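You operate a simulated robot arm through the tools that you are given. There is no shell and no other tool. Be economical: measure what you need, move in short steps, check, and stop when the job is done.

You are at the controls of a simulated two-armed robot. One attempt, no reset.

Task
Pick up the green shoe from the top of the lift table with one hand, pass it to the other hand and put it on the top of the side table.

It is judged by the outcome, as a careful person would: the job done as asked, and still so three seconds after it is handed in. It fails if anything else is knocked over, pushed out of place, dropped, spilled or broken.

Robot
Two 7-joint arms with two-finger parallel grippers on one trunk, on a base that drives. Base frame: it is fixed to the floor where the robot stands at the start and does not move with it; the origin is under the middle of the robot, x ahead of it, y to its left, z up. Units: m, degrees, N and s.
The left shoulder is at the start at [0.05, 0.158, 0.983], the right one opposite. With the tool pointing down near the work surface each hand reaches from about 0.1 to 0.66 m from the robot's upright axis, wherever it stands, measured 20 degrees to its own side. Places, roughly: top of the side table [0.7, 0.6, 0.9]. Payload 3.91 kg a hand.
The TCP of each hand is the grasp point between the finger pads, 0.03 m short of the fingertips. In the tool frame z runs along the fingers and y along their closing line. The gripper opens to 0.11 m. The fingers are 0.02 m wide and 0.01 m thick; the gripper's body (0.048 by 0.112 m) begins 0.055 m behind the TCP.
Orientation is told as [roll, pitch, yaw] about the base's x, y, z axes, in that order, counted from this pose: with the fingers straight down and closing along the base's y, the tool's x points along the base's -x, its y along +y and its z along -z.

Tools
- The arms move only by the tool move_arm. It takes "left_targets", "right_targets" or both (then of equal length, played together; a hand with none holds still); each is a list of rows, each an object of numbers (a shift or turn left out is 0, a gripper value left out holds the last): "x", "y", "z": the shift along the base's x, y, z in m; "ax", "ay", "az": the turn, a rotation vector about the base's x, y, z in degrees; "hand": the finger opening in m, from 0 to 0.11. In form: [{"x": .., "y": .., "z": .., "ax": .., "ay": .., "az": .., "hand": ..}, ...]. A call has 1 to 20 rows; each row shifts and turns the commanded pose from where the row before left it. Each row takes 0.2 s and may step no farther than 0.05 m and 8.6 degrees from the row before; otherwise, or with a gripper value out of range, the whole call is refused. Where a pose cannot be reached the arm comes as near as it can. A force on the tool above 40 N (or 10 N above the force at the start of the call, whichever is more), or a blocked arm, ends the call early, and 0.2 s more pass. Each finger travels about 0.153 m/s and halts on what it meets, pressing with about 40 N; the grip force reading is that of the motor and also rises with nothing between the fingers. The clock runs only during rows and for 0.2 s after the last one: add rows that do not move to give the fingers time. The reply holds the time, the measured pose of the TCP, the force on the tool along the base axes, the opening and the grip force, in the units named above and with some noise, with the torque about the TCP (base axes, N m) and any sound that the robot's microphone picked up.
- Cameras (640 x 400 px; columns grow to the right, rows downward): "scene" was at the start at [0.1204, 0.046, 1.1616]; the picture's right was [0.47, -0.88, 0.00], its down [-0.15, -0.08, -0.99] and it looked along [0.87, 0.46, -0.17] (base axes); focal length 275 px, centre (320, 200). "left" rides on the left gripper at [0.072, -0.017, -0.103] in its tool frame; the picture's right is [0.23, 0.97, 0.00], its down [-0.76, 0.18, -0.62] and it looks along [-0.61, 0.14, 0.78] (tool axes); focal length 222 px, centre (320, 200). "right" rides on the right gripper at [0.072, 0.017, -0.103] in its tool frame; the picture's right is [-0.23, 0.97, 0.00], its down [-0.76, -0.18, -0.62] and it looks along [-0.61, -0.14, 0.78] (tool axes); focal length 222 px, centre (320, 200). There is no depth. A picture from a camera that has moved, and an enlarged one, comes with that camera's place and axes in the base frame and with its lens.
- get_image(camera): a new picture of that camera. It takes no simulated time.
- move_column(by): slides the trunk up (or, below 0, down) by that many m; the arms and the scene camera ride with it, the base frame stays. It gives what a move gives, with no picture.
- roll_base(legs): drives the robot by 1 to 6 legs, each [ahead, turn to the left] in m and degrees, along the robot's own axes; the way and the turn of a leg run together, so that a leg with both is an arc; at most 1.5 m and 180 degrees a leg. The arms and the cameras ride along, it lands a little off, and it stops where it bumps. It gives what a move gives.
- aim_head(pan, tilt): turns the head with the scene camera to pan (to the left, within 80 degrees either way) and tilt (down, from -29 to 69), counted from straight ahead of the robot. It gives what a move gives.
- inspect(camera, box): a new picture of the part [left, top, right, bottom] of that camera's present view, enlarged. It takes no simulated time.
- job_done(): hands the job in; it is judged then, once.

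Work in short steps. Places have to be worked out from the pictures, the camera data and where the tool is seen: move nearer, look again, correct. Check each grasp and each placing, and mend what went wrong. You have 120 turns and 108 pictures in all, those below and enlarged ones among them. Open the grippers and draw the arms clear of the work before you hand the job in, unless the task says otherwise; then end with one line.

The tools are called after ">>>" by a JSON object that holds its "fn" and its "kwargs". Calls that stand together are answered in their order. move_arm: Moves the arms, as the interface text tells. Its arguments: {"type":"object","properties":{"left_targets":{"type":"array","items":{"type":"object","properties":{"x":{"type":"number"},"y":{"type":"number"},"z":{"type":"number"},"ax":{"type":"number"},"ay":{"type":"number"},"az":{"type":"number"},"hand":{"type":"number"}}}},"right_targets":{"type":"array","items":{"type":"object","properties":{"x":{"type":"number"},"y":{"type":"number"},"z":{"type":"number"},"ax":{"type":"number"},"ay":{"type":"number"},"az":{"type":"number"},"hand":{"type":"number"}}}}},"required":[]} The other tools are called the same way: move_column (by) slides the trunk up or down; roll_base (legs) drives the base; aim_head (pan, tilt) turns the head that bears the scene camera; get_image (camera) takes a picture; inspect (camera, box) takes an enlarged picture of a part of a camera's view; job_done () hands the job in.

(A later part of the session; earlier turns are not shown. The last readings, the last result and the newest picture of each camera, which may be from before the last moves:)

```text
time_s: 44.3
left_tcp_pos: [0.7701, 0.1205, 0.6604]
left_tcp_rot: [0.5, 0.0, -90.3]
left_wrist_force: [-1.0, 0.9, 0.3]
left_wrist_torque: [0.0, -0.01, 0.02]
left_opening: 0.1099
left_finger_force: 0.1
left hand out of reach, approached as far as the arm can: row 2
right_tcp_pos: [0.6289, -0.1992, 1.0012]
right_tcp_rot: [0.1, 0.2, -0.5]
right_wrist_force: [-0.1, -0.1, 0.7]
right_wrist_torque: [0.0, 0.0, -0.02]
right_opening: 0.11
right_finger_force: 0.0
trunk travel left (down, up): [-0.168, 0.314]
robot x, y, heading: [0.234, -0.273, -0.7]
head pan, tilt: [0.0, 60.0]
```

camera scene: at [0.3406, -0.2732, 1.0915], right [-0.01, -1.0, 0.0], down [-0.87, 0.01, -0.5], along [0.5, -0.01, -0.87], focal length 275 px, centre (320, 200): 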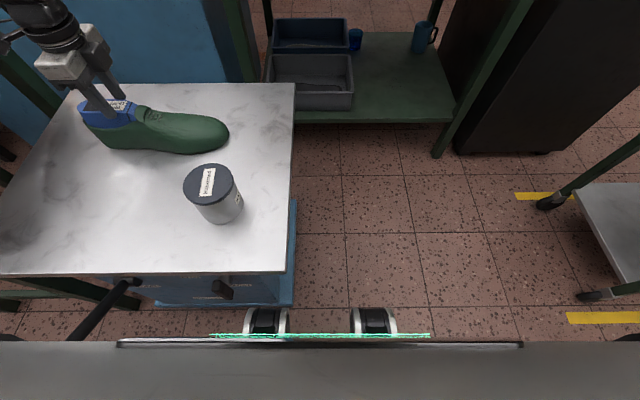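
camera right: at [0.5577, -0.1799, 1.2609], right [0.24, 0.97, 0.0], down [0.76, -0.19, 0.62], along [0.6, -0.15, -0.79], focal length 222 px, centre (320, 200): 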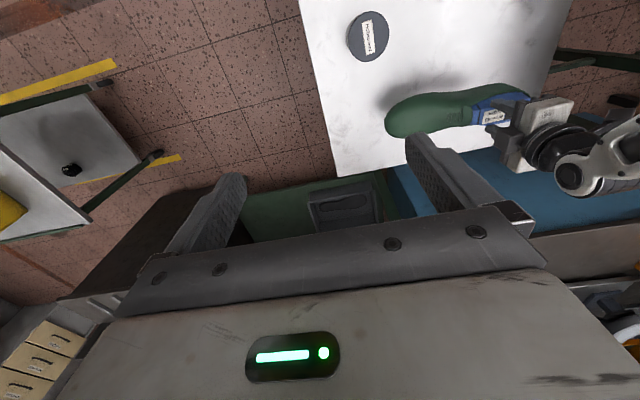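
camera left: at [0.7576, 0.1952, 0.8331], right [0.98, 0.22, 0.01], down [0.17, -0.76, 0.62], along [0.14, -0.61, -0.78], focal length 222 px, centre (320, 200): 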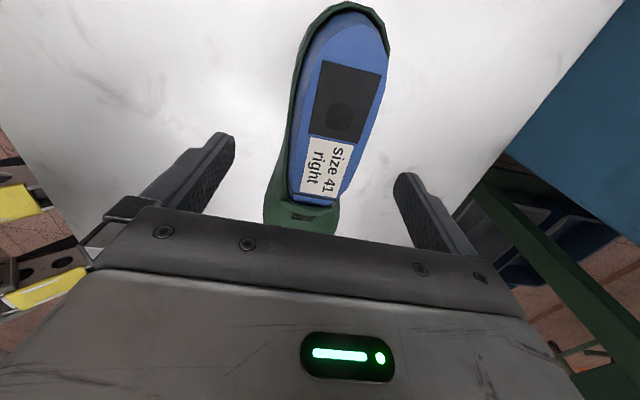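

The hand is about 1.3 cm lower relative to the shoe than before. I close and test with a small lift.

>>> {"fn": "move_arm", "kwargs": {"left_targets": [{"x": 0.004, "hand": 0.09}, {"hand": 0.06}, {"hand": 0.03}, {"hand": 0.0}, {"hand": 0.0}]}}

>>> {"fn": "move_column", "kwargs": {"by": 0.02}}

>>> {"fn": "inspect", "kwargs": {"camera": "scene", "box": [0, 20, 320, 220]}}

```text
time_s: 45.5
left_tcp_pos: [0.7708, 0.1205, 0.6627]
left_tcp_rot: [0.4, 0.0, -90.3]
left_wrist_force: [2.9, 0.4, 1.1]
left_wrist_torque: [0.09, -0.37, 0.09]
left_opening: 0.061
left_finger_force: 40.0
left hand out of reach, approached as far as the arm can: row 1
right_tcp_pos: [0.6278, -0.1982, 1.0003]
right_tcp_rot: [0.1, 0.3, -0.5]
right_wrist_force: [0.1, -0.4, 0.4]
right_wrist_torque: [0.04, -0.02, 0.01]
right_opening: 0.1099
right_finger_force: 0.0
trunk travel left (down, up): [-0.168, 0.314]
robot x, y, heading: [0.2344, -0.2736, -0.7]
head pan, tilt: [0.0, 60.0]
```

```text
time_s: 46.1
left_tcp_pos: [0.7702, 0.1209, 0.6806]
left_tcp_rot: [0.2, 0.0, -90.2]
left_wrist_force: [0.3, -0.2, -7.1]
left_wrist_torque: [0.28, 0.04, 0.01]
left_opening: 0.061
left_finger_force: 39.8
right_tcp_pos: [0.6298, -0.1981, 1.0197]
right_tcp_rot: [0.1, 0.2, -0.4]
right_wrist_force: [-0.4, -0.4, 0.7]
right_wrist_torque: [0.0, 0.03, 0.01]
right_opening: 0.11
right_finger_force: 0.0
trunk travel left (down, up): [-0.188, 0.294]
robot x, y, heading: [0.2366, -0.2762, -0.9]
head pan, tilt: [0.0, 60.0]
```

```text
2.00 times, centred on (160, 120) of scene
camera zoom: at [0.3408, -0.2731, 1.0495], right [-0.01, -1.0, 0.0], down [-0.87, 0.01, -0.5], along [0.5, -0.01, -0.87], focal length 551 px, centre (640, 360)
```

zoom: 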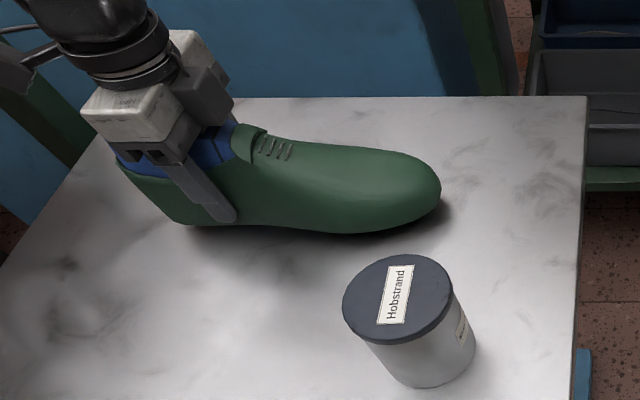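

Held off the table with opening steady at 0.061. I lift further and check again.

>>> {"fn": "move_column", "kwargs": {"by": 0.14}}

>>> {"fn": "move_arm", "kwargs": {"left_targets": [{"x": -0.01}, {"x": -0.02}, {}]}}

```text
time_s: 47.8
left_tcp_pos: [0.7708, 0.1215, 0.821]
left_tcp_rot: [0.3, -0.1, -90.3]
left_wrist_force: [0.9, -0.7, -7.1]
left_wrist_torque: [0.26, 0.05, 0.01]
left_opening: 0.061
left_finger_force: 39.8
right_tcp_pos: [0.6301, -0.199, 1.1611]
right_tcp_rot: [0.1, 0.3, -0.4]
right_wrist_force: [-0.5, -0.1, -0.3]
right_wrist_torque: [0.02, -0.02, -0.02]
right_opening: 0.11
right_finger_force: 0.1
trunk travel left (down, up): [-0.328, 0.154]
robot x, y, heading: [0.235, -0.2778, -0.5]
head pan, tilt: [0.0, 60.0]
```

```text
time_s: 48.6
left_tcp_pos: [0.7411, 0.1206, 0.821]
left_tcp_rot: [0.4, 0.0, -90.3]
left_wrist_force: [-0.5, 0.4, -6.9]
left_wrist_torque: [0.28, 0.04, 0.02]
left_opening: 0.0609
left_finger_force: 40.4
right_tcp_pos: [0.6295, -0.1977, 1.161]
right_tcp_rot: [0.1, 0.2, -0.4]
right_wrist_force: [0.0, 1.0, 0.8]
right_wrist_torque: [0.02, -0.03, -0.01]
right_opening: 0.1097
right_finger_force: 0.1
trunk travel left (down, up): [-0.328, 0.154]
robot x, y, heading: [0.2357, -0.2749, -0.4]
head pan, tilt: [0.0, 60.0]
```

Firm grip now (0.061, −7 N). I move the right hand aside to the right and turn it by +90° for the forefoot.

>>> {"fn": "move_arm", "kwargs": {"right_targets": [{"y": -0.045}, {"y": -0.045}, {"y": -0.045}, {"y": -0.045}, {"y": -0.045}, {"az": 8.4, "y": -0.02}, {"az": 8.4}, {"az": 8.4}, {"az": 8.4}, {"az": 8.4}, {"az": 8.4}, {"az": 8.4}, {"az": 8.4}, {"az": 8.4}, {"az": 8.4}, {"az": 6.4}]}}

>>> {"fn": "move_arm", "kwargs": {"left_targets": [{"x": -0.01, "y": -0.03, "z": 0.03}, {"x": -0.01, "y": -0.04, "z": 0.03}, {"x": -0.01, "y": -0.04}, {"x": -0.01, "y": -0.04}, {"x": -0.01, "y": -0.04}, {"x": -0.01, "y": -0.04}, {"x": -0.01, "y": -0.04}, {"x": -0.01, "y": -0.04}]}}

>>> {"fn": "get_image", "kwargs": {"camera": "right"}}

>>> {"fn": "get_image", "kwargs": {"camera": "scene"}}

```text
time_s: 52.0
left_tcp_pos: [0.7405, 0.1198, 0.8214]
left_tcp_rot: [0.3, 0.0, -90.3]
left_wrist_force: [-0.1, -0.5, -6.5]
left_wrist_torque: [0.32, 0.02, -0.02]
left_opening: 0.0608
left_finger_force: 39.9
right_tcp_pos: [0.629, -0.4423, 1.1597]
right_tcp_rot: [0.1, 0.2, 90.0]
right_wrist_force: [-0.4, 0.7, 0.1]
right_wrist_torque: [0.0, 0.02, 0.02]
right_opening: 0.1101
right_finger_force: 0.1
trunk travel left (down, up): [-0.328, 0.154]
robot x, y, heading: [0.234, -0.2765, -0.5]
head pan, tilt: [0.0, 60.0]
```

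```text
refused: row 2 steps farther than a row can; nothing moved
```

```text
74 pictures are left
camera right: at [0.6127, -0.5143, 1.264], right [-0.97, 0.23, 0.0], down [0.18, 0.76, 0.62], along [0.14, 0.6, -0.79], focal length 222 px, centre (320, 200)
```

right: 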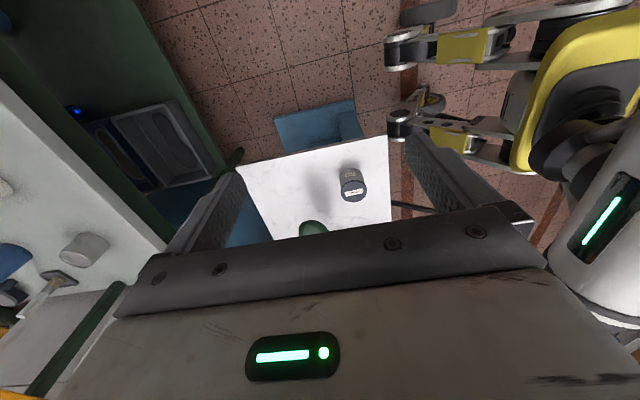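

```text
73 pictures are left
camera scene: at [0.3408, -0.2731, 1.1895], right [-0.01, -1.0, 0.0], down [-0.87, 0.01, -0.5], along [0.5, -0.01, -0.87], focal length 275 px, centre (320, 200)
```

scene: 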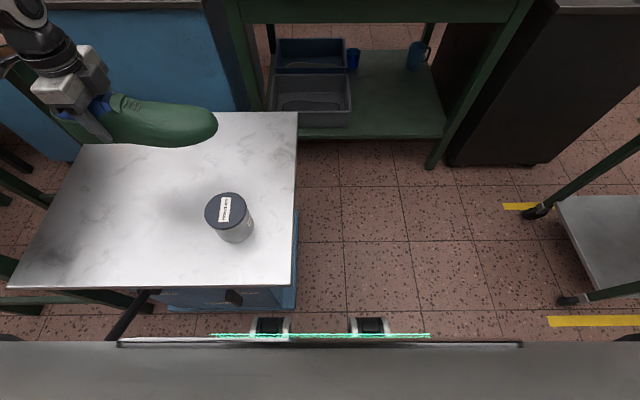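

The right hand is at (0.63,−0.44,1.16), turned. I bring the shoe to about (0.66, 0.0, 0.88) over the lift table.

>>> {"fn": "move_arm", "kwargs": {"left_targets": [{"x": -0.016, "y": -0.024, "z": 0.012}, {"x": -0.016, "y": -0.024, "z": 0.012}, {"x": -0.016, "y": -0.024, "z": 0.012}, {"x": -0.016, "y": -0.024, "z": 0.012}, {"x": -0.016, "y": -0.024, "z": 0.012}]}}

>>> {"fn": "move_arm", "kwargs": {"right_targets": [{"x": 0.009, "y": 0.035, "z": 0}, {"x": 0.01, "y": 0.035}, {"x": 0.01, "y": 0.035, "z": -0.02}, {"y": 0.035, "z": -0.02}]}}

>>> {"fn": "get_image", "kwargs": {"camera": "right"}}

>>> {"fn": "get_image", "kwargs": {"camera": "scene"}}

```text
time_s: 53.2
left_tcp_pos: [0.6605, 0.0001, 0.8817]
left_tcp_rot: [0.3, 0.0, -90.2]
left_wrist_force: [-0.1, -0.2, -7.2]
left_wrist_torque: [0.32, 0.03, 0.03]
left_opening: 0.0609
left_finger_force: 39.7
right_tcp_pos: [0.6289, -0.4427, 1.1595]
right_tcp_rot: [0.0, 0.2, 89.9]
right_wrist_force: [0.3, -0.8, -0.8]
right_wrist_torque: [0.0, 0.03, -0.03]
right_opening: 0.1101
right_finger_force: 0.2
trunk travel left (down, up): [-0.328, 0.154]
robot x, y, heading: [0.2337, -0.2729, -0.7]
head pan, tilt: [0.0, 60.0]
```

```text
time_s: 54.2
left_tcp_pos: [0.6609, -0.0009, 0.8812]
left_tcp_rot: [0.3, 0.0, -90.3]
left_wrist_force: [0.2, -0.5, -7.6]
left_wrist_torque: [0.29, 0.01, 0.01]
left_opening: 0.0608
left_finger_force: 39.7
right_tcp_pos: [0.659, -0.3032, 1.1195]
right_tcp_rot: [0.1, 0.2, 89.9]
right_wrist_force: [-0.2, 0.6, -0.5]
right_wrist_torque: [-0.01, -0.01, -0.01]
right_opening: 0.11
right_finger_force: 0.0
trunk travel left (down, up): [-0.328, 0.154]
robot x, y, heading: [0.2349, -0.2719, -0.6]
head pan, tilt: [0.0, 60.0]
```

```text
72 pictures are left
camera right: at [0.6408, -0.3743, 1.2234], right [-0.97, 0.23, 0.0], down [0.18, 0.76, 0.62], along [0.14, 0.6, -0.78], focal length 222 px, centre (320, 200)
```

right: 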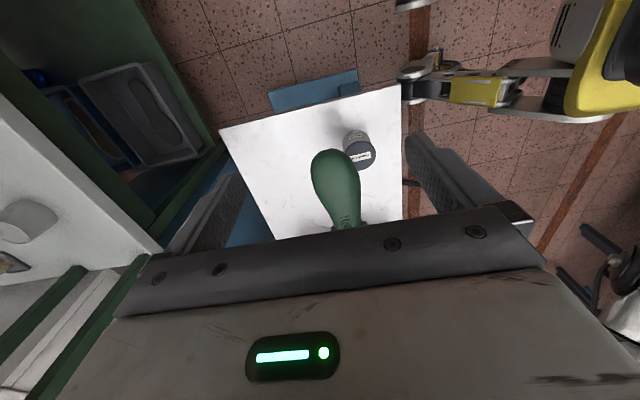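

```text
71 pictures are left
camera scene: at [0.3408, -0.2728, 1.1895], right [-0.01, -1.0, 0.0], down [-0.87, 0.01, -0.5], along [0.5, -0.01, -0.87], focal length 275 px, centre (320, 200)
```

scene: 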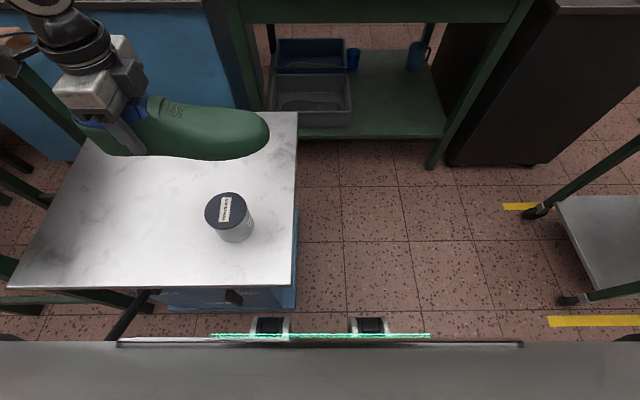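

The forefoot's widest part is about 9 cm wide, centred at (0.662,−0.15), sole z≈0.836. I move the right hand above y≈−0.13 and look.

>>> {"fn": "move_arm", "kwargs": {"right_targets": [{"y": 0.035, "z": -0.02}, {"y": 0.035, "z": -0.024}, {"y": 0.035, "z": -0.024}, {"y": 0.035, "z": -0.024}, {"x": 0.003, "y": 0.03, "z": -0.025}, {}]}}

>>> {"fn": "get_image", "kwargs": {"camera": "right"}}

>>> {"fn": "get_image", "kwargs": {"camera": "scene"}}

```text
time_s: 55.6
left_tcp_pos: [0.6602, -0.0003, 0.8808]
left_tcp_rot: [0.3, 0.0, -90.3]
left_wrist_force: [0.4, 0.2, -7.1]
left_wrist_torque: [0.3, 0.03, 0.01]
left_opening: 0.0608
left_finger_force: 40.0
right_tcp_pos: [0.6621, -0.1336, 1.0026]
right_tcp_rot: [0.2, 0.2, 89.9]
right_wrist_force: [-0.4, 0.7, -0.2]
right_wrist_torque: [0.02, 0.02, 0.0]
right_opening: 0.1103
right_finger_force: 0.1
trunk travel left (down, up): [-0.328, 0.154]
robot x, y, heading: [0.2338, -0.2751, -0.6]
head pan, tilt: [0.0, 60.0]
```

```text
70 pictures are left
camera right: at [0.6446, -0.2047, 1.1065], right [-0.97, 0.23, 0.0], down [0.18, 0.76, 0.62], along [0.14, 0.6, -0.78], focal length 222 px, centre (320, 200)
```

right: 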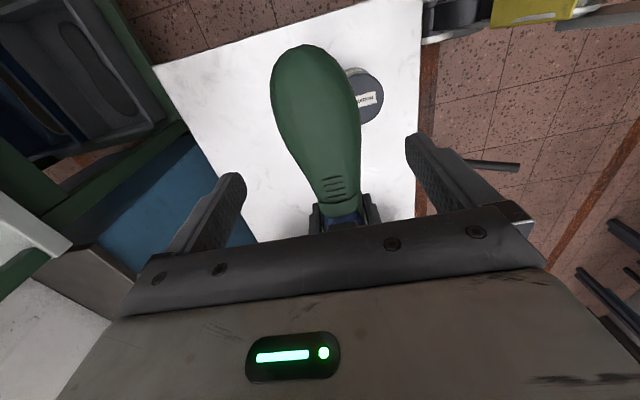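

```text
69 pictures are left
camera scene: at [0.3407, -0.2732, 1.1895], right [-0.01, -1.0, 0.0], down [-0.87, 0.01, -0.5], along [0.5, -0.01, -0.87], focal length 275 px, centre (320, 200)
```

scene: 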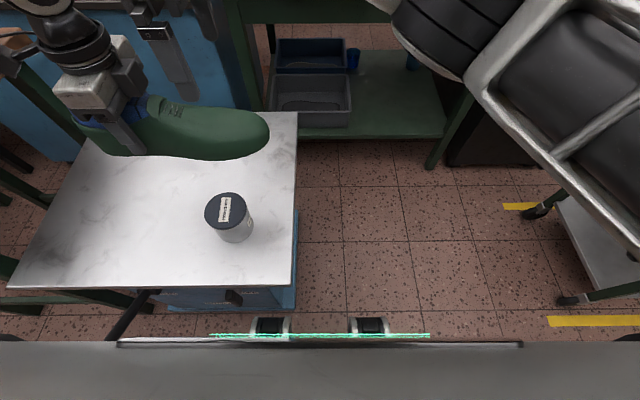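

The forefoot centre below is at x≈0.665, y≈−0.136, 9 cm wide. I shift 3 mm and descend to z≈0.90 first, then look.

>>> {"fn": "move_arm", "kwargs": {"right_targets": [{"x": 0.003, "y": 0.004, "z": -0.03}, {"z": -0.03}, {"z": -0.025}, {"z": -0.02}, {}]}}

>>> {"fn": "get_image", "kwargs": {"camera": "right"}}

>>> {"fn": "inspect", "kwargs": {"camera": "scene", "box": [40, 20, 360, 220]}}

```text
time_s: 56.8
left_tcp_pos: [0.6595, 0.0018, 0.8818]
left_tcp_rot: [0.3, 0.0, -90.4]
left_wrist_force: [0.5, 0.4, -6.9]
left_wrist_torque: [0.27, 0.02, 0.03]
left_opening: 0.0608
left_finger_force: 39.8
right_tcp_pos: [0.6653, -0.1289, 0.898]
right_tcp_rot: [0.1, 0.2, 89.9]
right_wrist_force: [-0.7, -0.6, 0.1]
right_wrist_torque: [-0.01, 0.0, 0.01]
right_opening: 0.1101
right_finger_force: 0.0
trunk travel left (down, up): [-0.328, 0.154]
robot x, y, heading: [0.2383, -0.2764, -0.6]
head pan, tilt: [0.0, 60.0]
```

```text
68 pictures are left
camera right: at [0.6479, -0.201, 1.0018], right [-0.97, 0.23, 0.0], down [0.18, 0.76, 0.62], along [0.14, 0.6, -0.78], focal length 222 px, centre (320, 200)
```

right: 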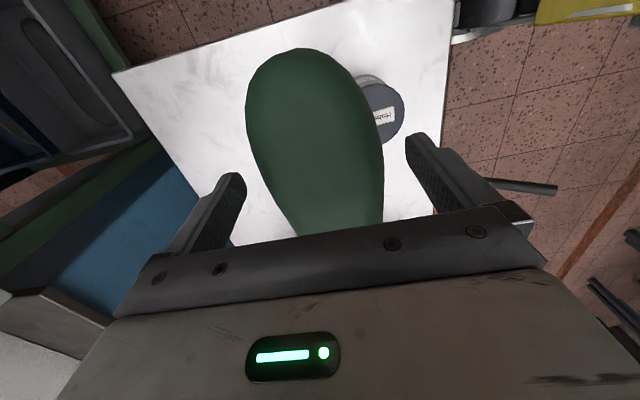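

```text
2.00 times, centred on (200, 120) of scene
camera zoom: at [0.3407, -0.2732, 1.1895], right [-0.01, -1.0, 0.0], down [-0.87, 0.01, -0.5], along [0.5, -0.01, -0.87], focal length 551 px, centre (560, 360)
```

zoom: 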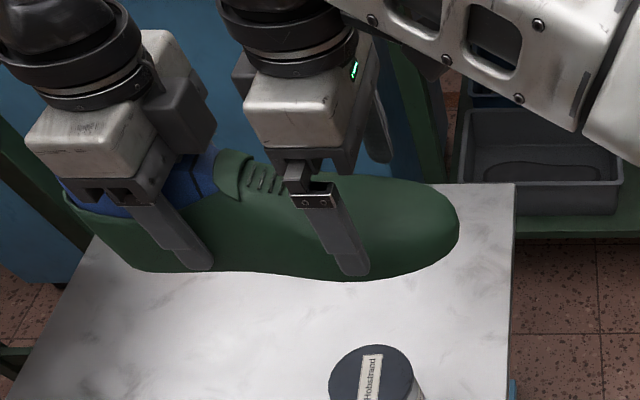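

Both hands fit and the fingers straddle the forefoot. I lower 2.8 cm and close the right hand.

>>> {"fn": "move_arm", "kwargs": {"right_targets": [{"z": -0.014}, {"z": -0.014}, {"hand": 0.1}, {"hand": 0.085}, {"hand": 0.06}, {"hand": 0.03}, {"hand": 0.0}]}}

>>> {"fn": "inspect", "kwargs": {"camera": "scene", "box": [40, 20, 360, 220]}}

>>> {"fn": "get_image", "kwargs": {"camera": "right"}}

```text
time_s: 58.4
left_tcp_pos: [0.6603, 0.0009, 0.8813]
left_tcp_rot: [0.2, 0.0, -90.3]
left_wrist_force: [-13.2, -1.7, -2.6]
left_wrist_torque: [0.05, 0.46, -1.1]
left_opening: 0.0605
left_finger_force: 40.2
right_tcp_pos: [0.6645, -0.1294, 0.8699]
right_tcp_rot: [-0.1, 0.3, 89.7]
right_wrist_force: [12.1, 3.0, 0.1]
right_wrist_torque: [-0.29, -0.29, -0.61]
right_opening: 0.0946
right_finger_force: 39.9
trunk travel left (down, up): [-0.328, 0.154]
robot x, y, heading: [0.2315, -0.2744, -0.6]
head pan, tilt: [0.0, 60.0]
```

```text
2.00 times, centred on (200, 120) of scene
camera zoom: at [0.3407, -0.2732, 1.1895], right [-0.01, -1.0, 0.0], down [-0.87, 0.01, -0.5], along [0.5, -0.01, -0.87], focal length 551 px, centre (560, 360)
```

zoom: 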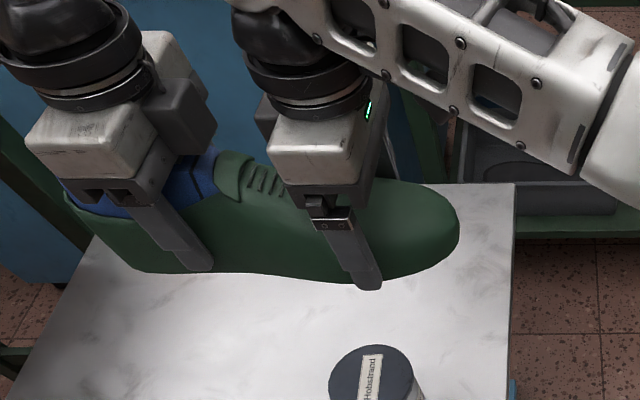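

```text
65 pictures are left
camera right: at [0.6479, -0.2011, 0.9739], right [-0.97, 0.23, 0.0], down [0.18, 0.76, 0.62], along [0.14, 0.6, -0.78], focal length 222 px, centre (320, 200)
```

right: 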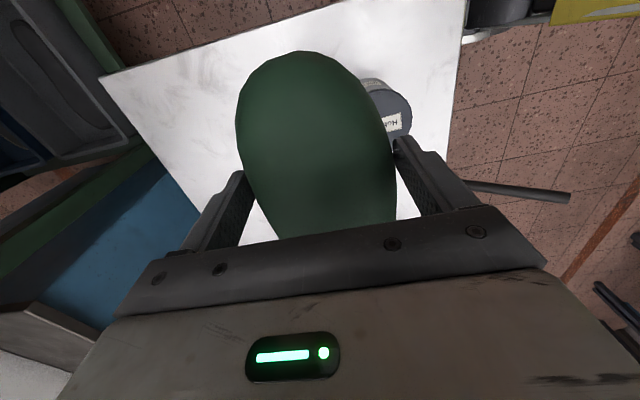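

Right holds at 0.0946 but with a 12 N sideways strain; I relax it by nudging the right hand +x, then check.

>>> {"fn": "move_arm", "kwargs": {"right_targets": [{"x": 0.003}, {"x": 0.002}, {}]}}

```text
time_s: 59.2
left_tcp_pos: [0.6619, 0.0012, 0.8805]
left_tcp_rot: [0.6, 0.0, -90.2]
left_wrist_force: [2.5, 5.6, -8.9]
left_wrist_torque: [0.3, -0.04, 0.29]
left_opening: 0.0608
left_finger_force: 39.9
right_tcp_pos: [0.6687, -0.1283, 0.8698]
right_tcp_rot: [0.3, 0.3, 90.0]
right_wrist_force: [-2.5, -4.9, 0.5]
right_wrist_torque: [0.22, 0.02, 0.09]
right_opening: 0.0947
right_finger_force: 39.8
trunk travel left (down, up): [-0.328, 0.154]
robot x, y, heading: [0.2358, -0.2746, -0.7]
head pan, tilt: [0.0, 60.0]
```

Strain relieved. The centre of mass lies near y≈−0.04, so the right grip is better closer to it; the wrists leave room. I reopen, slide 3.3 cm toward the heel and re-close.

>>> {"fn": "move_arm", "kwargs": {"right_targets": [{"hand": 0.11}, {}, {"x": -0.002, "y": 0.017}, {"x": -0.002, "y": 0.016}, {"hand": 0.09}, {"hand": 0.07}, {"hand": 0.04}, {"hand": 0.0}, {}]}}

>>> {"fn": "inspect", "kwargs": {"camera": "scene", "box": [40, 20, 360, 220]}}

```text
time_s: 61.2
left_tcp_pos: [0.6608, 0.0002, 0.8815]
left_tcp_rot: [0.5, 0.1, -90.4]
left_wrist_force: [2.0, 2.0, -7.5]
left_wrist_torque: [0.21, 0.19, 0.0]
left_opening: 0.0607
left_finger_force: 40.1
right_tcp_pos: [0.6666, -0.1043, 0.8698]
right_tcp_rot: [0.2, 0.2, 89.8]
right_wrist_force: [-2.0, -1.5, -1.5]
right_wrist_torque: [0.08, -0.17, 0.25]
right_opening: 0.0943
right_finger_force: 39.6
right hand out of reach, approached as far as the arm can: row 4
trunk travel left (down, up): [-0.328, 0.154]
robot x, y, heading: [0.239, -0.275, -0.6]
head pan, tilt: [0.0, 60.0]
```

```text
2.00 times, centred on (200, 120) of scene
camera zoom: at [0.3407, -0.2732, 1.1895], right [-0.01, -1.0, 0.0], down [-0.87, 0.01, -0.5], along [0.5, -0.01, -0.87], focal length 551 px, centre (560, 360)
```

zoom: 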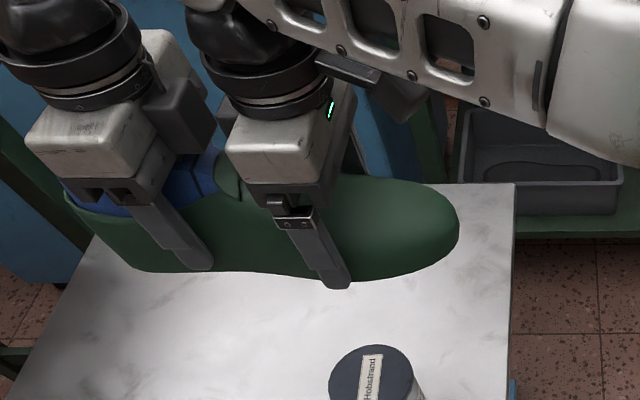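

Good grip at 0.094, small strain. I now open the left hand and watch the right take the load.

>>> {"fn": "move_arm", "kwargs": {"left_targets": [{"hand": 0.068}, {"hand": 0.068}, {}]}}

>>> {"fn": "inspect", "kwargs": {"camera": "scene", "box": [40, 20, 360, 220]}}

```text
time_s: 62.0
left_tcp_pos: [0.6608, 0.0006, 0.8811]
left_tcp_rot: [0.4, 0.1, -90.2]
left_wrist_force: [-0.4, 0.2, -0.1]
left_wrist_torque: [-0.02, 0.04, -0.06]
left_opening: 0.068
left_finger_force: 0.1
right_tcp_pos: [0.6669, -0.1038, 0.8698]
right_tcp_rot: [0.1, 0.3, 89.8]
right_wrist_force: [0.1, 0.3, 1.0]
right_wrist_torque: [-0.48, -0.06, 0.0]
right_opening: 0.0942
right_finger_force: 40.0
trunk travel left (down, up): [-0.328, 0.154]
robot x, y, heading: [0.2365, -0.2734, -0.5]
head pan, tilt: [0.0, 60.0]
```

```text
2.00 times, centred on (200, 120) of scene
camera zoom: at [0.3407, -0.2732, 1.1895], right [-0.01, -1.0, 0.0], down [-0.87, 0.01, -0.5], along [0.5, -0.01, -0.87], focal length 551 px, centre (560, 360)
```

zoom: 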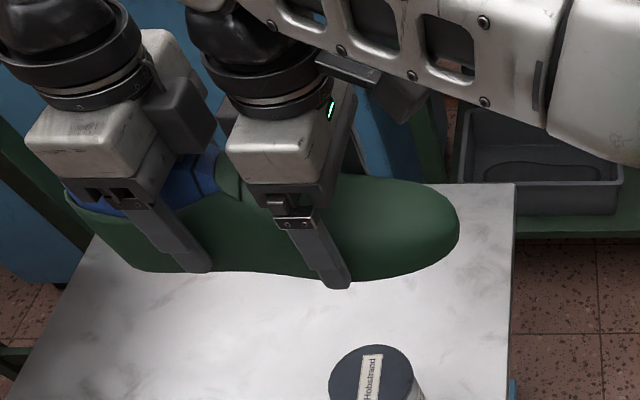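

The shoe did not move, though the right force reading doesn't show the weight. I wait a moment and open left fully.

>>> {"fn": "move_arm", "kwargs": {"left_targets": [{"hand": 0.08}, {"hand": 0.11}, {}, {}]}}

>>> {"fn": "get_image", "kwargs": {"camera": "right"}}

>>> {"fn": "get_image", "kwargs": {"camera": "left"}}

```text
time_s: 63.0
left_tcp_pos: [0.6604, 0.0001, 0.8821]
left_tcp_rot: [0.3, 0.1, -90.3]
left_wrist_force: [-0.3, 1.2, 0.8]
left_wrist_torque: [-0.01, -0.03, -0.03]
left_opening: 0.11
left_finger_force: 0.0
right_tcp_pos: [0.6655, -0.1036, 0.87]
right_tcp_rot: [0.1, 0.3, 89.8]
right_wrist_force: [-0.1, 0.9, -0.5]
right_wrist_torque: [-0.5, -0.05, -0.04]
right_opening: 0.0944
right_finger_force: 40.1
trunk travel left (down, up): [-0.328, 0.154]
robot x, y, heading: [0.2324, -0.2736, -0.4]
head pan, tilt: [0.0, 60.0]
```

```text
62 pictures are left
camera right: at [0.6495, -0.176, 0.9736], right [-0.97, 0.23, 0.0], down [0.18, 0.76, 0.62], along [0.14, 0.6, -0.79], focal length 222 px, centre (320, 200)
```

right: 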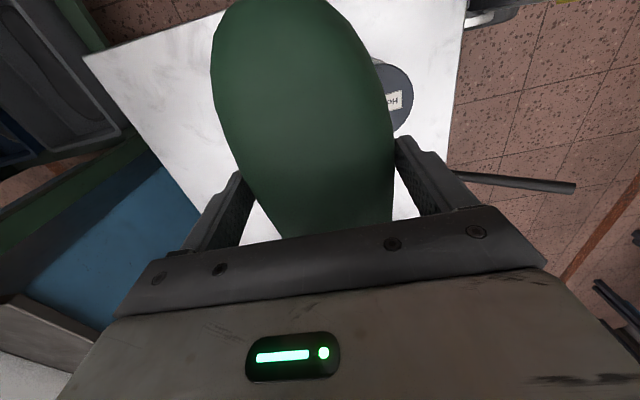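

```text
61 pictures are left
camera left: at [0.6441, 0.0739, 0.9846], right [0.98, 0.22, 0.01], down [0.17, -0.76, 0.62], along [0.14, -0.61, -0.78], focal length 222 px, centre (320, 200)
```

left: 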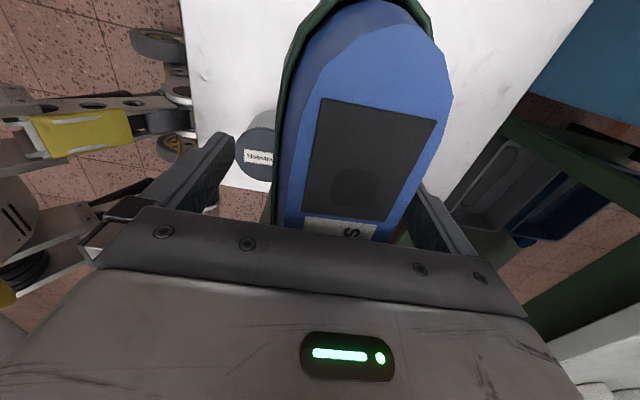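

The right hand alone holds the shoe, level. I lift the left hand straight out and away.

>>> {"fn": "move_arm", "kwargs": {"left_targets": [{"z": 0.04}, {"z": 0.045}, {"z": 0.045}, {"z": 0.045}, {"y": 0.045}, {"y": 0.045}, {"y": 0.045}, {"y": 0.045}, {"x": -0.045}, {"x": -0.045}]}}

>>> {"fn": "move_column", "kwargs": {"by": 0.15}}

>>> {"fn": "get_image", "kwargs": {"camera": "scene"}}

```text
time_s: 65.2
left_tcp_pos: [0.5696, 0.1816, 1.0562]
left_tcp_rot: [0.2, 0.0, -90.4]
left_wrist_force: [-0.9, 0.0, -0.4]
left_wrist_torque: [0.03, 0.01, -0.02]
left_opening: 0.11
left_finger_force: 0.0
right_tcp_pos: [0.6663, -0.1037, 0.8702]
right_tcp_rot: [0.2, 0.3, 89.8]
right_wrist_force: [0.1, -0.5, 0.5]
right_wrist_torque: [-0.52, -0.01, -0.03]
right_opening: 0.0942
right_finger_force: 39.6
trunk travel left (down, up): [-0.328, 0.154]
robot x, y, heading: [0.2336, -0.2723, -0.8]
head pan, tilt: [0.0, 60.0]
```

```text
time_s: 67.0
left_tcp_pos: [0.5724, 0.1822, 1.2052]
left_tcp_rot: [0.3, -0.1, -90.2]
left_wrist_force: [0.8, -0.9, 0.1]
left_wrist_torque: [0.0, -0.03, 0.0]
left_opening: 0.11
left_finger_force: 0.0
right_tcp_pos: [0.6665, -0.1045, 1.0191]
right_tcp_rot: [0.2, 0.3, 89.8]
right_wrist_force: [-0.7, 0.6, -6.3]
right_wrist_torque: [-0.48, 0.01, -0.01]
right_opening: 0.0944
right_finger_force: 39.6
trunk travel left (down, up): [-0.478, 0.004]
robot x, y, heading: [0.2357, -0.2763, -0.7]
head pan, tilt: [0.0, 60.0]
```

```text
60 pictures are left
camera scene: at [0.3409, -0.2731, 1.3394], right [-0.01, -1.0, 0.0], down [-0.87, 0.01, -0.5], along [0.5, -0.01, -0.87], focal length 275 px, centre (320, 200)
```

scene: 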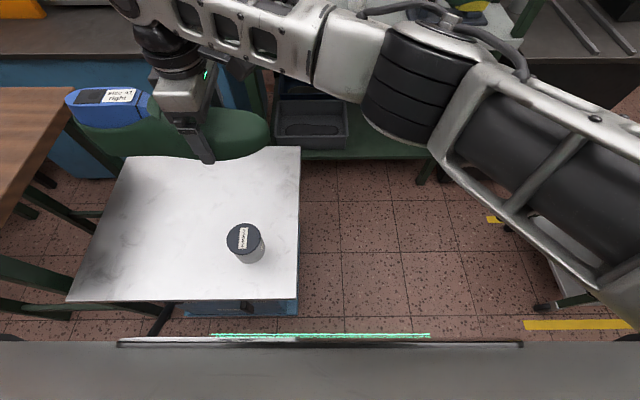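

Shoe secure (−6.3 N, opening 0.094). I raise and retract the right hand slightly, then back the base up.

>>> {"fn": "move_arm", "kwargs": {"right_targets": [{"z": 0.03, "x": -0.02, "y": -0.02}, {"z": 0.03, "x": -0.02, "y": -0.02}, {"z": 0.02, "x": -0.02, "y": -0.02}, {"x": -0.02, "y": -0.02}]}}

>>> {"fn": "roll_base", "kwargs": {"legs": [[-0.3, 0]]}}

>>> {"fn": "aim_head", "kwargs": {"pan": 75, "tilt": 35}}

>>> {"fn": "get_image", "kwargs": {"camera": "scene"}}

```text
time_s: 68.0
left_tcp_pos: [0.5707, 0.1814, 1.2058]
left_tcp_rot: [0.4, 0.0, -90.3]
left_wrist_force: [-0.1, -0.6, 0.5]
left_wrist_torque: [0.01, 0.03, 0.01]
left_opening: 0.1101
left_finger_force: 0.1
right_tcp_pos: [0.587, -0.1847, 1.1003]
right_tcp_rot: [0.0, 0.2, 89.8]
right_wrist_force: [0.0, -0.4, -8.2]
right_wrist_torque: [-0.51, 0.0, 0.0]
right_opening: 0.094
right_finger_force: 40.6
trunk travel left (down, up): [-0.478, 0.004]
robot x, y, heading: [0.2345, -0.274, -0.7]
head pan, tilt: [0.0, 60.0]
```

```text
time_s: 70.0
left_tcp_pos: [0.2717, 0.1836, 1.2059]
left_tcp_rot: [0.5, 0.0, -90.3]
left_wrist_force: [-0.2, -0.4, 0.4]
left_wrist_torque: [0.01, -0.01, -0.01]
left_opening: 0.11
left_finger_force: 0.0
right_tcp_pos: [0.2887, -0.1812, 1.1009]
right_tcp_rot: [0.1, 0.2, 89.8]
right_wrist_force: [-0.1, 0.8, -7.0]
right_wrist_torque: [-0.5, -0.05, 0.0]
right_opening: 0.0938
right_finger_force: 40.1
trunk travel left (down, up): [-0.478, 0.004]
robot x, y, heading: [-0.0629, -0.2725, -0.8]
head pan, tilt: [0.0, 60.0]
```

```text
time_s: 71.5
left_tcp_pos: [0.272, 0.1845, 1.2055]
left_tcp_rot: [0.3, 0.1, -90.2]
left_wrist_force: [-0.5, 1.1, 0.2]
left_wrist_torque: [0.02, -0.02, 0.0]
left_opening: 0.1098
left_finger_force: 0.0
right_tcp_pos: [0.2885, -0.181, 1.1003]
right_tcp_rot: [0.0, 0.4, 89.9]
right_wrist_force: [0.6, 0.4, -8.0]
right_wrist_torque: [-0.53, 0.01, -0.01]
right_opening: 0.094
right_finger_force: 40.0
trunk travel left (down, up): [-0.478, 0.004]
robot x, y, heading: [-0.0658, -0.2743, -0.8]
head pan, tilt: [75.0, 35.0]
```

```text
59 pictures are left
camera scene: at [-0.0007, -0.1846, 1.3738], right [0.96, -0.27, 0.0], down [-0.16, -0.55, -0.82], along [0.22, 0.79, -0.57], focal length 275 px, centre (320, 200)
```

scene: 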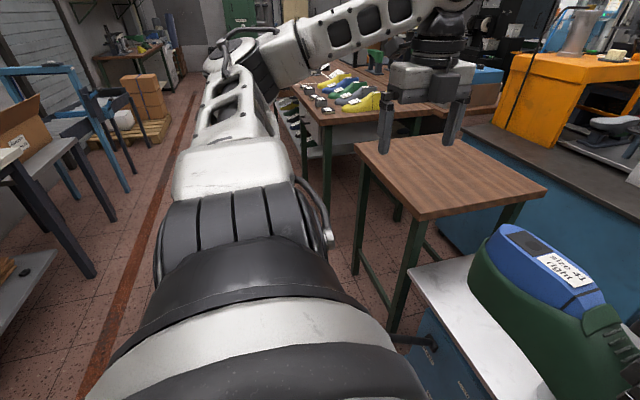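

Side table: x≈0.43–0.89, y≈0.30–0.85, empty. The floor is clear, so I turn left, drive 0.8 m and turn back to face it.

>>> {"fn": "roll_base", "kwargs": {"legs": [[0, 90]]}}

>>> {"fn": "aim_head", "kwargs": {"pan": 0, "tilt": 35}}

>>> {"fn": "get_image", "kwargs": {"camera": "scene"}}

```text
time_s: 75.7
left_tcp_pos: [-0.5212, 0.063, 1.2051]
left_tcp_rot: [0.3, 0.0, -0.3]
left_wrist_force: [-0.2, 0.3, 0.0]
left_wrist_torque: [-0.01, 0.0, 0.01]
left_opening: 0.1097
left_finger_force: 0.0
right_tcp_pos: [-0.1548, 0.0798, 1.0995]
right_tcp_rot: [0.0, 0.2, 180.0]
right_wrist_force: [-0.7, 0.1, -7.5]
right_wrist_torque: [0.04, -0.47, 0.03]
right_opening: 0.0939
right_finger_force: 40.1
trunk travel left (down, up): [-0.478, 0.004]
robot x, y, heading: [-0.0643, -0.272, 89.5]
head pan, tilt: [75.0, 35.0]
```

```text
time_s: 77.2
left_tcp_pos: [-0.5196, 0.0632, 1.2049]
left_tcp_rot: [0.3, 0.0, -0.2]
left_wrist_force: [-0.4, -0.3, 0.4]
left_wrist_torque: [0.0, -0.01, -0.02]
left_opening: 0.1102
left_finger_force: 0.1
right_tcp_pos: [-0.1547, 0.0805, 1.0998]
right_tcp_rot: [0.1, 0.3, 179.9]
right_wrist_force: [0.3, 0.2, -8.0]
right_wrist_torque: [0.03, -0.46, 0.03]
right_opening: 0.0939
right_finger_force: 39.5
trunk travel left (down, up): [-0.478, 0.004]
robot x, y, heading: [-0.062, -0.2717, 89.4]
head pan, tilt: [0.0, 35.0]
```

```text
58 pictures are left
camera scene: at [-0.0642, -0.1407, 1.3738], right [1.0, -0.01, 0.0], down [0.0, -0.57, -0.82], along [0.01, 0.82, -0.57], focal length 275 px, centre (320, 200)
```

scene: 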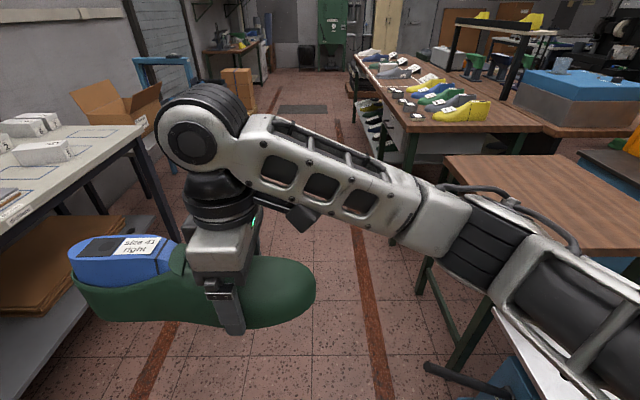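

Clear ahead (bench edge on the left at x≈−0.88). I drive 0.8 m and turn right to face the side table.

>>> {"fn": "roll_base", "kwargs": {"legs": [[0.8, 0], [0, -89.5]]}}

>>> {"fn": "aim_head", "kwargs": {"pan": 0, "tilt": 50}}

>>> {"fn": "get_image", "kwargs": {"camera": "scene"}}

>>> {"fn": "get_image", "kwargs": {"camera": "right"}}

```text
time_s: 85.3
left_tcp_pos: [0.2725, 0.9878, 1.2058]
left_tcp_rot: [0.3, 0.0, -89.8]
left_wrist_force: [0.6, -0.2, 0.1]
left_wrist_torque: [-0.01, -0.02, 0.02]
left_opening: 0.11
left_finger_force: 0.1
right_tcp_pos: [0.2912, 0.6233, 1.0998]
right_tcp_rot: [0.2, 0.2, 90.2]
right_wrist_force: [0.7, 0.1, -7.2]
right_wrist_torque: [-0.47, -0.01, -0.01]
right_opening: 0.0936
right_finger_force: 39.9
trunk travel left (down, up): [-0.478, 0.004]
robot x, y, heading: [-0.0611, 0.5292, -0.1]
head pan, tilt: [0.0, 35.0]
```

```text
time_s: 86.1
left_tcp_pos: [0.2718, 0.9888, 1.2056]
left_tcp_rot: [0.3, 0.0, -89.9]
left_wrist_force: [0.6, 0.7, 0.0]
left_wrist_torque: [-0.01, 0.05, 0.03]
left_opening: 0.1102
left_finger_force: 0.0
right_tcp_pos: [0.2918, 0.6237, 1.0999]
right_tcp_rot: [0.2, 0.3, 90.2]
right_wrist_force: [0.7, 0.0, -7.5]
right_wrist_torque: [-0.48, 0.0, 0.01]
right_opening: 0.0939
right_finger_force: 40.0
trunk travel left (down, up): [-0.478, 0.004]
robot x, y, heading: [-0.0586, 0.5328, -0.3]
head pan, tilt: [0.0, 50.0]
```

```text
57 pictures are left
camera scene: at [0.0559, 0.5317, 1.3521], right [0.0, -1.0, 0.0], down [-0.77, 0.0, -0.64], along [0.64, 0.0, -0.77], focal length 275 px, centre (320, 200)
```

scene: 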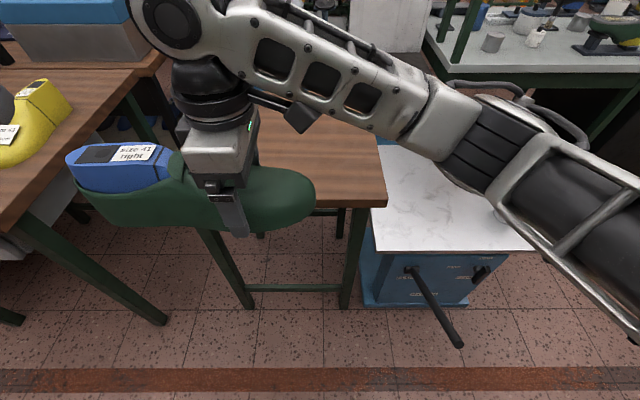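

```text
56 pictures are left
camera right: at [0.2749, 0.5512, 1.204], right [-0.97, 0.22, 0.0], down [0.18, 0.77, 0.62], along [0.14, 0.6, -0.79], focal length 222 px, centre (320, 200)
```

right: 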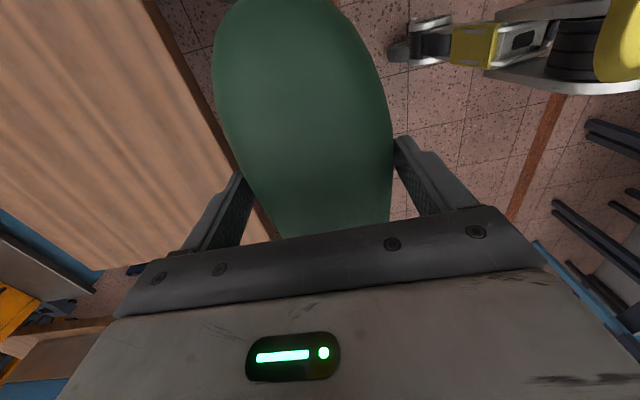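

Re-triangulating with two views: side table top z≈0.83, near-right corner ≈(0.48,0.36), table ≈0.5×0.6 m, centre ≈(0.75,0.68). I raise the left hand out of the way and drive 0.2 m ahead.

>>> {"fn": "move_arm", "kwargs": {"left_targets": [{"z": 0.045}, {"z": 0.045}, {"z": 0.045}, {"z": 0.045}, {"x": -0.04}]}}

>>> {"fn": "roll_base", "kwargs": {"legs": [[0.2, 0]]}}

>>> {"fn": "get_image", "kwargs": {"camera": "scene"}}

>>> {"fn": "get_image", "kwargs": {"camera": "left"}}

```text
time_s: 87.3
left_tcp_pos: [0.23, 0.9897, 1.3861]
left_tcp_rot: [0.5, -0.1, -89.9]
left_wrist_force: [-1.2, 0.5, 0.0]
left_wrist_torque: [0.0, -0.03, 0.01]
left_opening: 0.1099
left_finger_force: 0.0
right_tcp_pos: [0.2897, 0.6245, 1.1003]
right_tcp_rot: [0.0, 0.4, 90.2]
right_wrist_force: [-1.5, 0.9, -7.9]
right_wrist_torque: [-0.5, -0.01, 0.0]
right_opening: 0.0936
right_finger_force: 40.0
trunk travel left (down, up): [-0.478, 0.004]
robot x, y, heading: [-0.0604, 0.5274, -0.2]
head pan, tilt: [0.0, 50.0]
```

```text
time_s: 88.9
left_tcp_pos: [0.4343, 0.9877, 1.3857]
left_tcp_rot: [0.4, 0.1, -89.9]
left_wrist_force: [0.3, 0.0, 0.2]
left_wrist_torque: [-0.01, 0.01, -0.01]
left_opening: 0.11
left_finger_force: 0.2
right_tcp_pos: [0.4923, 0.6231, 1.0995]
right_tcp_rot: [0.3, 0.3, 90.3]
right_wrist_force: [0.6, -0.9, -7.7]
right_wrist_torque: [-0.49, -0.01, 0.01]
right_opening: 0.0935
right_finger_force: 40.3
trunk travel left (down, up): [-0.478, 0.004]
robot x, y, heading: [0.1378, 0.5315, -0.0]
head pan, tilt: [0.0, 50.0]
```

```text
55 pictures are left
camera scene: at [0.2571, 0.5313, 1.352], right [0.0, -1.0, 0.0], down [-0.77, 0.0, -0.64], along [0.64, 0.0, -0.77], focal length 275 px, centre (320, 200)
```

scene: 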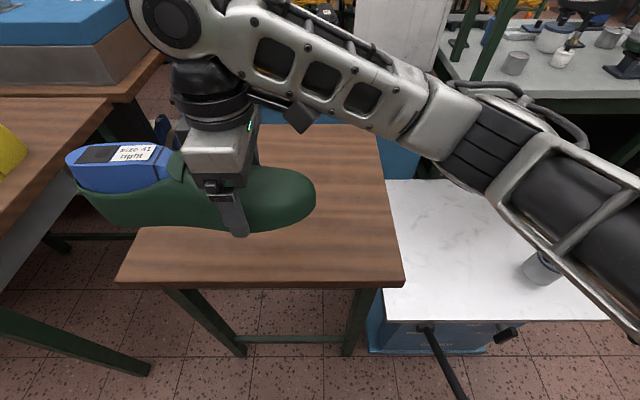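

```text
54 pictures are left
camera left: at [0.4162, 1.0615, 1.4883], right [0.97, 0.23, 0.01], down [0.18, -0.76, 0.62], along [0.15, -0.61, -0.78], focal length 222 px, centre (320, 200)
```

left: 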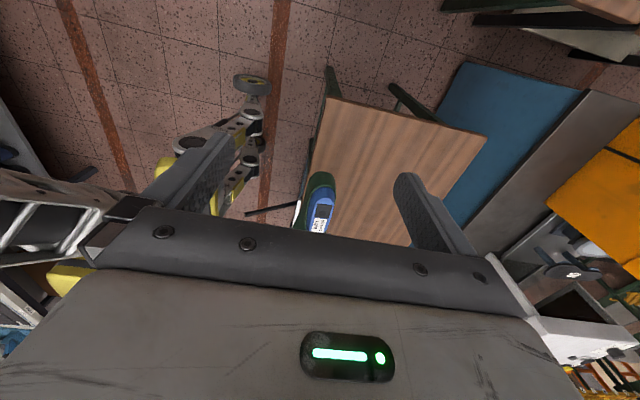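

Table: x 0.47–1.0, y 0.36–0.93, top z≈0.83. I lower the trunk 0.15 m (sole then ≈0.915) and move the right hand to about (0.68, 0.60).

>>> {"fn": "move_column", "kwargs": {"by": -0.15}}

>>> {"fn": "move_arm", "kwargs": {"right_targets": [{"x": 0.03, "y": -0.004}, {"x": 0.04, "y": -0.004}, {"x": 0.04, "y": -0.004}, {"x": 0.04, "y": -0.004}, {"x": 0.038, "y": -0.004}, {}]}}

>>> {"fn": "get_image", "kwargs": {"camera": "scene"}}

>>> {"fn": "get_image", "kwargs": {"camera": "right"}}

```text
time_s: 90.6
left_tcp_pos: [0.4323, 0.988, 1.236]
left_tcp_rot: [0.5, 0.0, -89.9]
left_wrist_force: [-0.3, 0.2, 0.6]
left_wrist_torque: [0.0, 0.0, -0.01]
left_opening: 0.11
left_finger_force: 0.1
right_tcp_pos: [0.4918, 0.6228, 0.9499]
right_tcp_rot: [0.0, 0.3, 90.4]
right_wrist_force: [1.6, -0.3, -8.5]
right_wrist_torque: [-0.47, -0.01, -0.02]
right_opening: 0.0935
right_finger_force: 40.3
trunk travel left (down, up): [-0.328, 0.154]
robot x, y, heading: [0.1402, 0.5282, -0.1]
head pan, tilt: [0.0, 50.0]
```

```text
time_s: 92.0
left_tcp_pos: [0.433, 0.989, 1.2353]
left_tcp_rot: [0.3, 0.0, -89.9]
left_wrist_force: [-0.3, -0.1, -0.6]
left_wrist_torque: [0.02, -0.01, 0.04]
left_opening: 0.1099
left_finger_force: 0.0
right_tcp_pos: [0.6791, 0.6044, 0.9485]
right_tcp_rot: [0.0, 0.3, 90.3]
right_wrist_force: [-0.4, 0.5, -6.9]
right_wrist_torque: [-0.47, -0.02, 0.01]
right_opening: 0.0935
right_finger_force: 40.1
trunk travel left (down, up): [-0.328, 0.154]
robot x, y, heading: [0.1418, 0.531, -0.3]
head pan, tilt: [0.0, 50.0]
```

```text
53 pictures are left
camera scene: at [0.2565, 0.5311, 1.202], right [0.0, -1.0, 0.0], down [-0.77, 0.0, -0.64], along [0.64, 0.0, -0.77], focal length 275 px, centre (320, 200)
```

scene: 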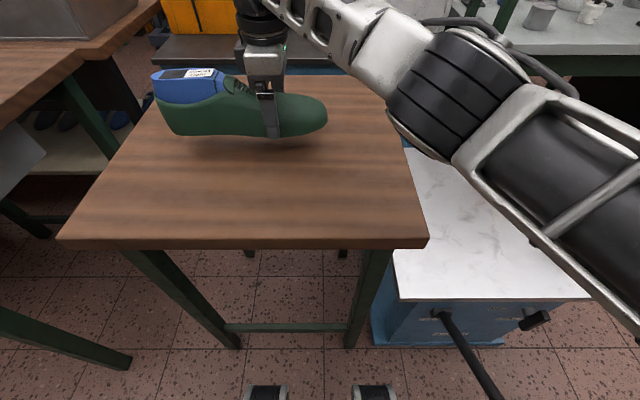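

```text
52 pictures are left
camera right: at [0.6634, 0.5317, 1.0532], right [-0.98, 0.22, 0.0], down [0.17, 0.77, 0.62], along [0.14, 0.6, -0.79], focal length 222 px, centre (320, 200)
```

right: 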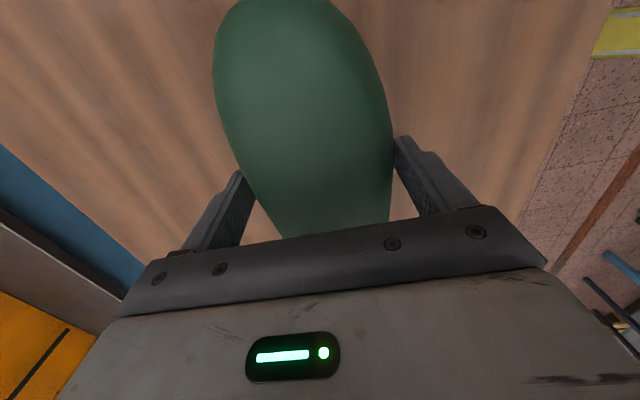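

The shoe is well over the table, sole ≈8 cm above it. I lower in stages, watching for contact.

>>> {"fn": "move_arm", "kwargs": {"right_targets": [{"z": -0.02}, {"z": -0.02}, {"z": -0.015}, {}]}}

>>> {"fn": "inspect", "kwargs": {"camera": "scene", "box": [100, 40, 400, 228]}}

```text
time_s: 93.0
left_tcp_pos: [0.4313, 0.9876, 1.2359]
left_tcp_rot: [0.3, 0.0, -89.9]
left_wrist_force: [0.6, 0.1, 0.3]
left_wrist_torque: [0.02, 0.01, 0.01]
left_opening: 0.1099
left_finger_force: 0.1
right_tcp_pos: [0.6798, 0.6026, 0.8956]
right_tcp_rot: [0.0, 0.0, 90.4]
right_wrist_force: [1.8, 0.5, 1.8]
right_wrist_torque: [1.02, -0.25, -0.11]
right_opening: 0.0933
right_finger_force: 40.3
trunk travel left (down, up): [-0.328, 0.154]
robot x, y, heading: [0.1431, 0.5278, -0.2]
head pan, tilt: [0.0, 50.0]
```

```text
2.13 times, centred on (250, 134) of scene
camera zoom: at [0.2559, 0.531, 1.2022], right [0.0, -1.0, 0.0], down [-0.77, 0.0, -0.64], along [0.64, 0.0, -0.77], focal length 586 px, centre (469, 340)
```

zoom: 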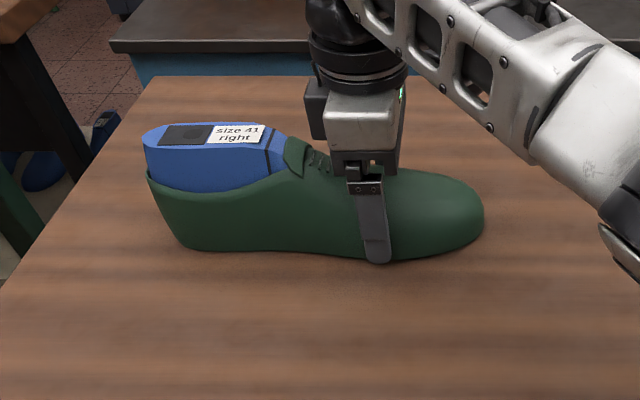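

The heel has touched (torque flipped, +9 N), and the sole looks practically down. I open slowly and look.

>>> {"fn": "move_arm", "kwargs": {"right_targets": [{"hand": 0.098}, {"hand": 0.104}, {"hand": 0.11}, {}]}}

>>> {"fn": "inspect", "kwargs": {"camera": "scene", "box": [100, 40, 400, 228]}}

>>> {"fn": "get_image", "kwargs": {"camera": "right"}}

```text
time_s: 94.0
left_tcp_pos: [0.4325, 0.9879, 1.2354]
left_tcp_rot: [0.3, 0.1, -89.9]
left_wrist_force: [0.3, -0.3, -0.4]
left_wrist_torque: [0.0, 0.04, 0.02]
left_opening: 0.11
left_finger_force: 0.1
right_tcp_pos: [0.6782, 0.6025, 0.8957]
right_tcp_rot: [0.0, 0.3, 90.3]
right_wrist_force: [0.3, -0.4, 0.5]
right_wrist_torque: [0.02, -0.01, -0.01]
right_opening: 0.11
right_finger_force: 0.0
trunk travel left (down, up): [-0.328, 0.154]
robot x, y, heading: [0.1371, 0.5259, -0.0]
head pan, tilt: [0.0, 50.0]
```

```text
2.13 times, centred on (250, 134) of scene
camera zoom: at [0.256, 0.5311, 1.2021], right [0.0, -1.0, 0.0], down [-0.77, 0.0, -0.64], along [0.64, 0.0, -0.77], focal length 586 px, centre (469, 340)
```

zoom: 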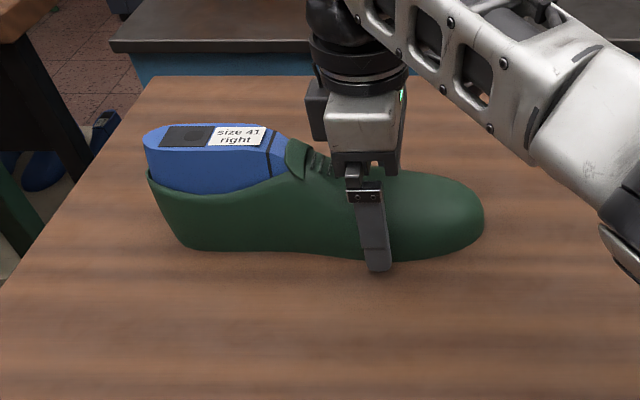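

```text
49 pictures are left
camera right: at [0.6625, 0.5308, 0.9996], right [-0.97, 0.22, 0.0], down [0.18, 0.77, 0.62], along [0.14, 0.6, -0.79], focal length 222 px, centre (320, 200)
```

right: 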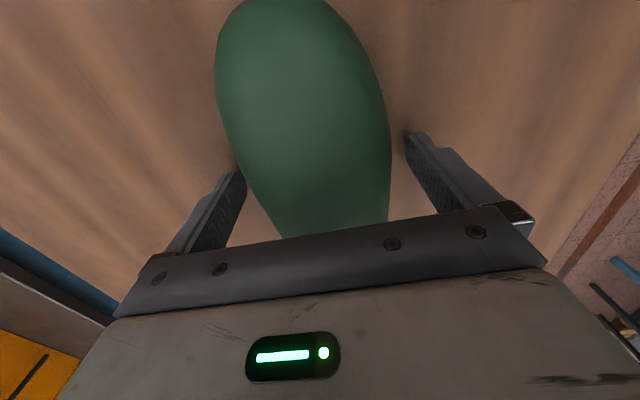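

The shoe rests on the table and the fingers are free. I centre 3 mm and lift the right hand straight up, then back.

>>> {"fn": "move_arm", "kwargs": {"right_targets": [{"x": 0.003}, {"z": 0.02}, {"z": 0.03}, {"z": 0.04}, {"z": 0.045}, {"z": 0.045}, {"x": -0.04, "y": -0.02}, {"x": -0.04, "y": -0.02}, {"x": -0.04, "y": -0.02}, {"x": -0.04, "y": -0.02}]}}

>>> {"fn": "get_image", "kwargs": {"camera": "scene"}}

```text
time_s: 96.2
left_tcp_pos: [0.4317, 0.9887, 1.2368]
left_tcp_rot: [0.4, 0.0, -89.9]
left_wrist_force: [-0.1, 0.4, 1.1]
left_wrist_torque: [0.02, -0.02, 0.0]
left_opening: 0.11
left_finger_force: 0.2
right_tcp_pos: [0.5071, 0.5106, 1.0689]
right_tcp_rot: [0.1, 0.4, 90.1]
right_wrist_force: [-0.3, -0.1, 0.3]
right_wrist_torque: [-0.01, -0.01, -0.03]
right_opening: 0.1098
right_finger_force: 0.0
right hand out of reach, approached as far as the arm can: row 5, 6
trunk travel left (down, up): [-0.328, 0.154]
robot x, y, heading: [0.1422, 0.5297, -0.0]
head pan, tilt: [0.0, 50.0]
```

```text
48 pictures are left
camera scene: at [0.2558, 0.5307, 1.2022], right [0.0, -1.0, 0.0], down [-0.77, 0.0, -0.64], along [0.64, 0.0, -0.77], focal length 275 px, centre (320, 200)
```

scene: 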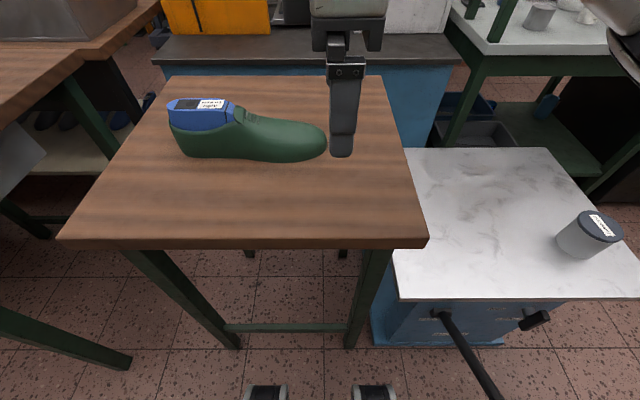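

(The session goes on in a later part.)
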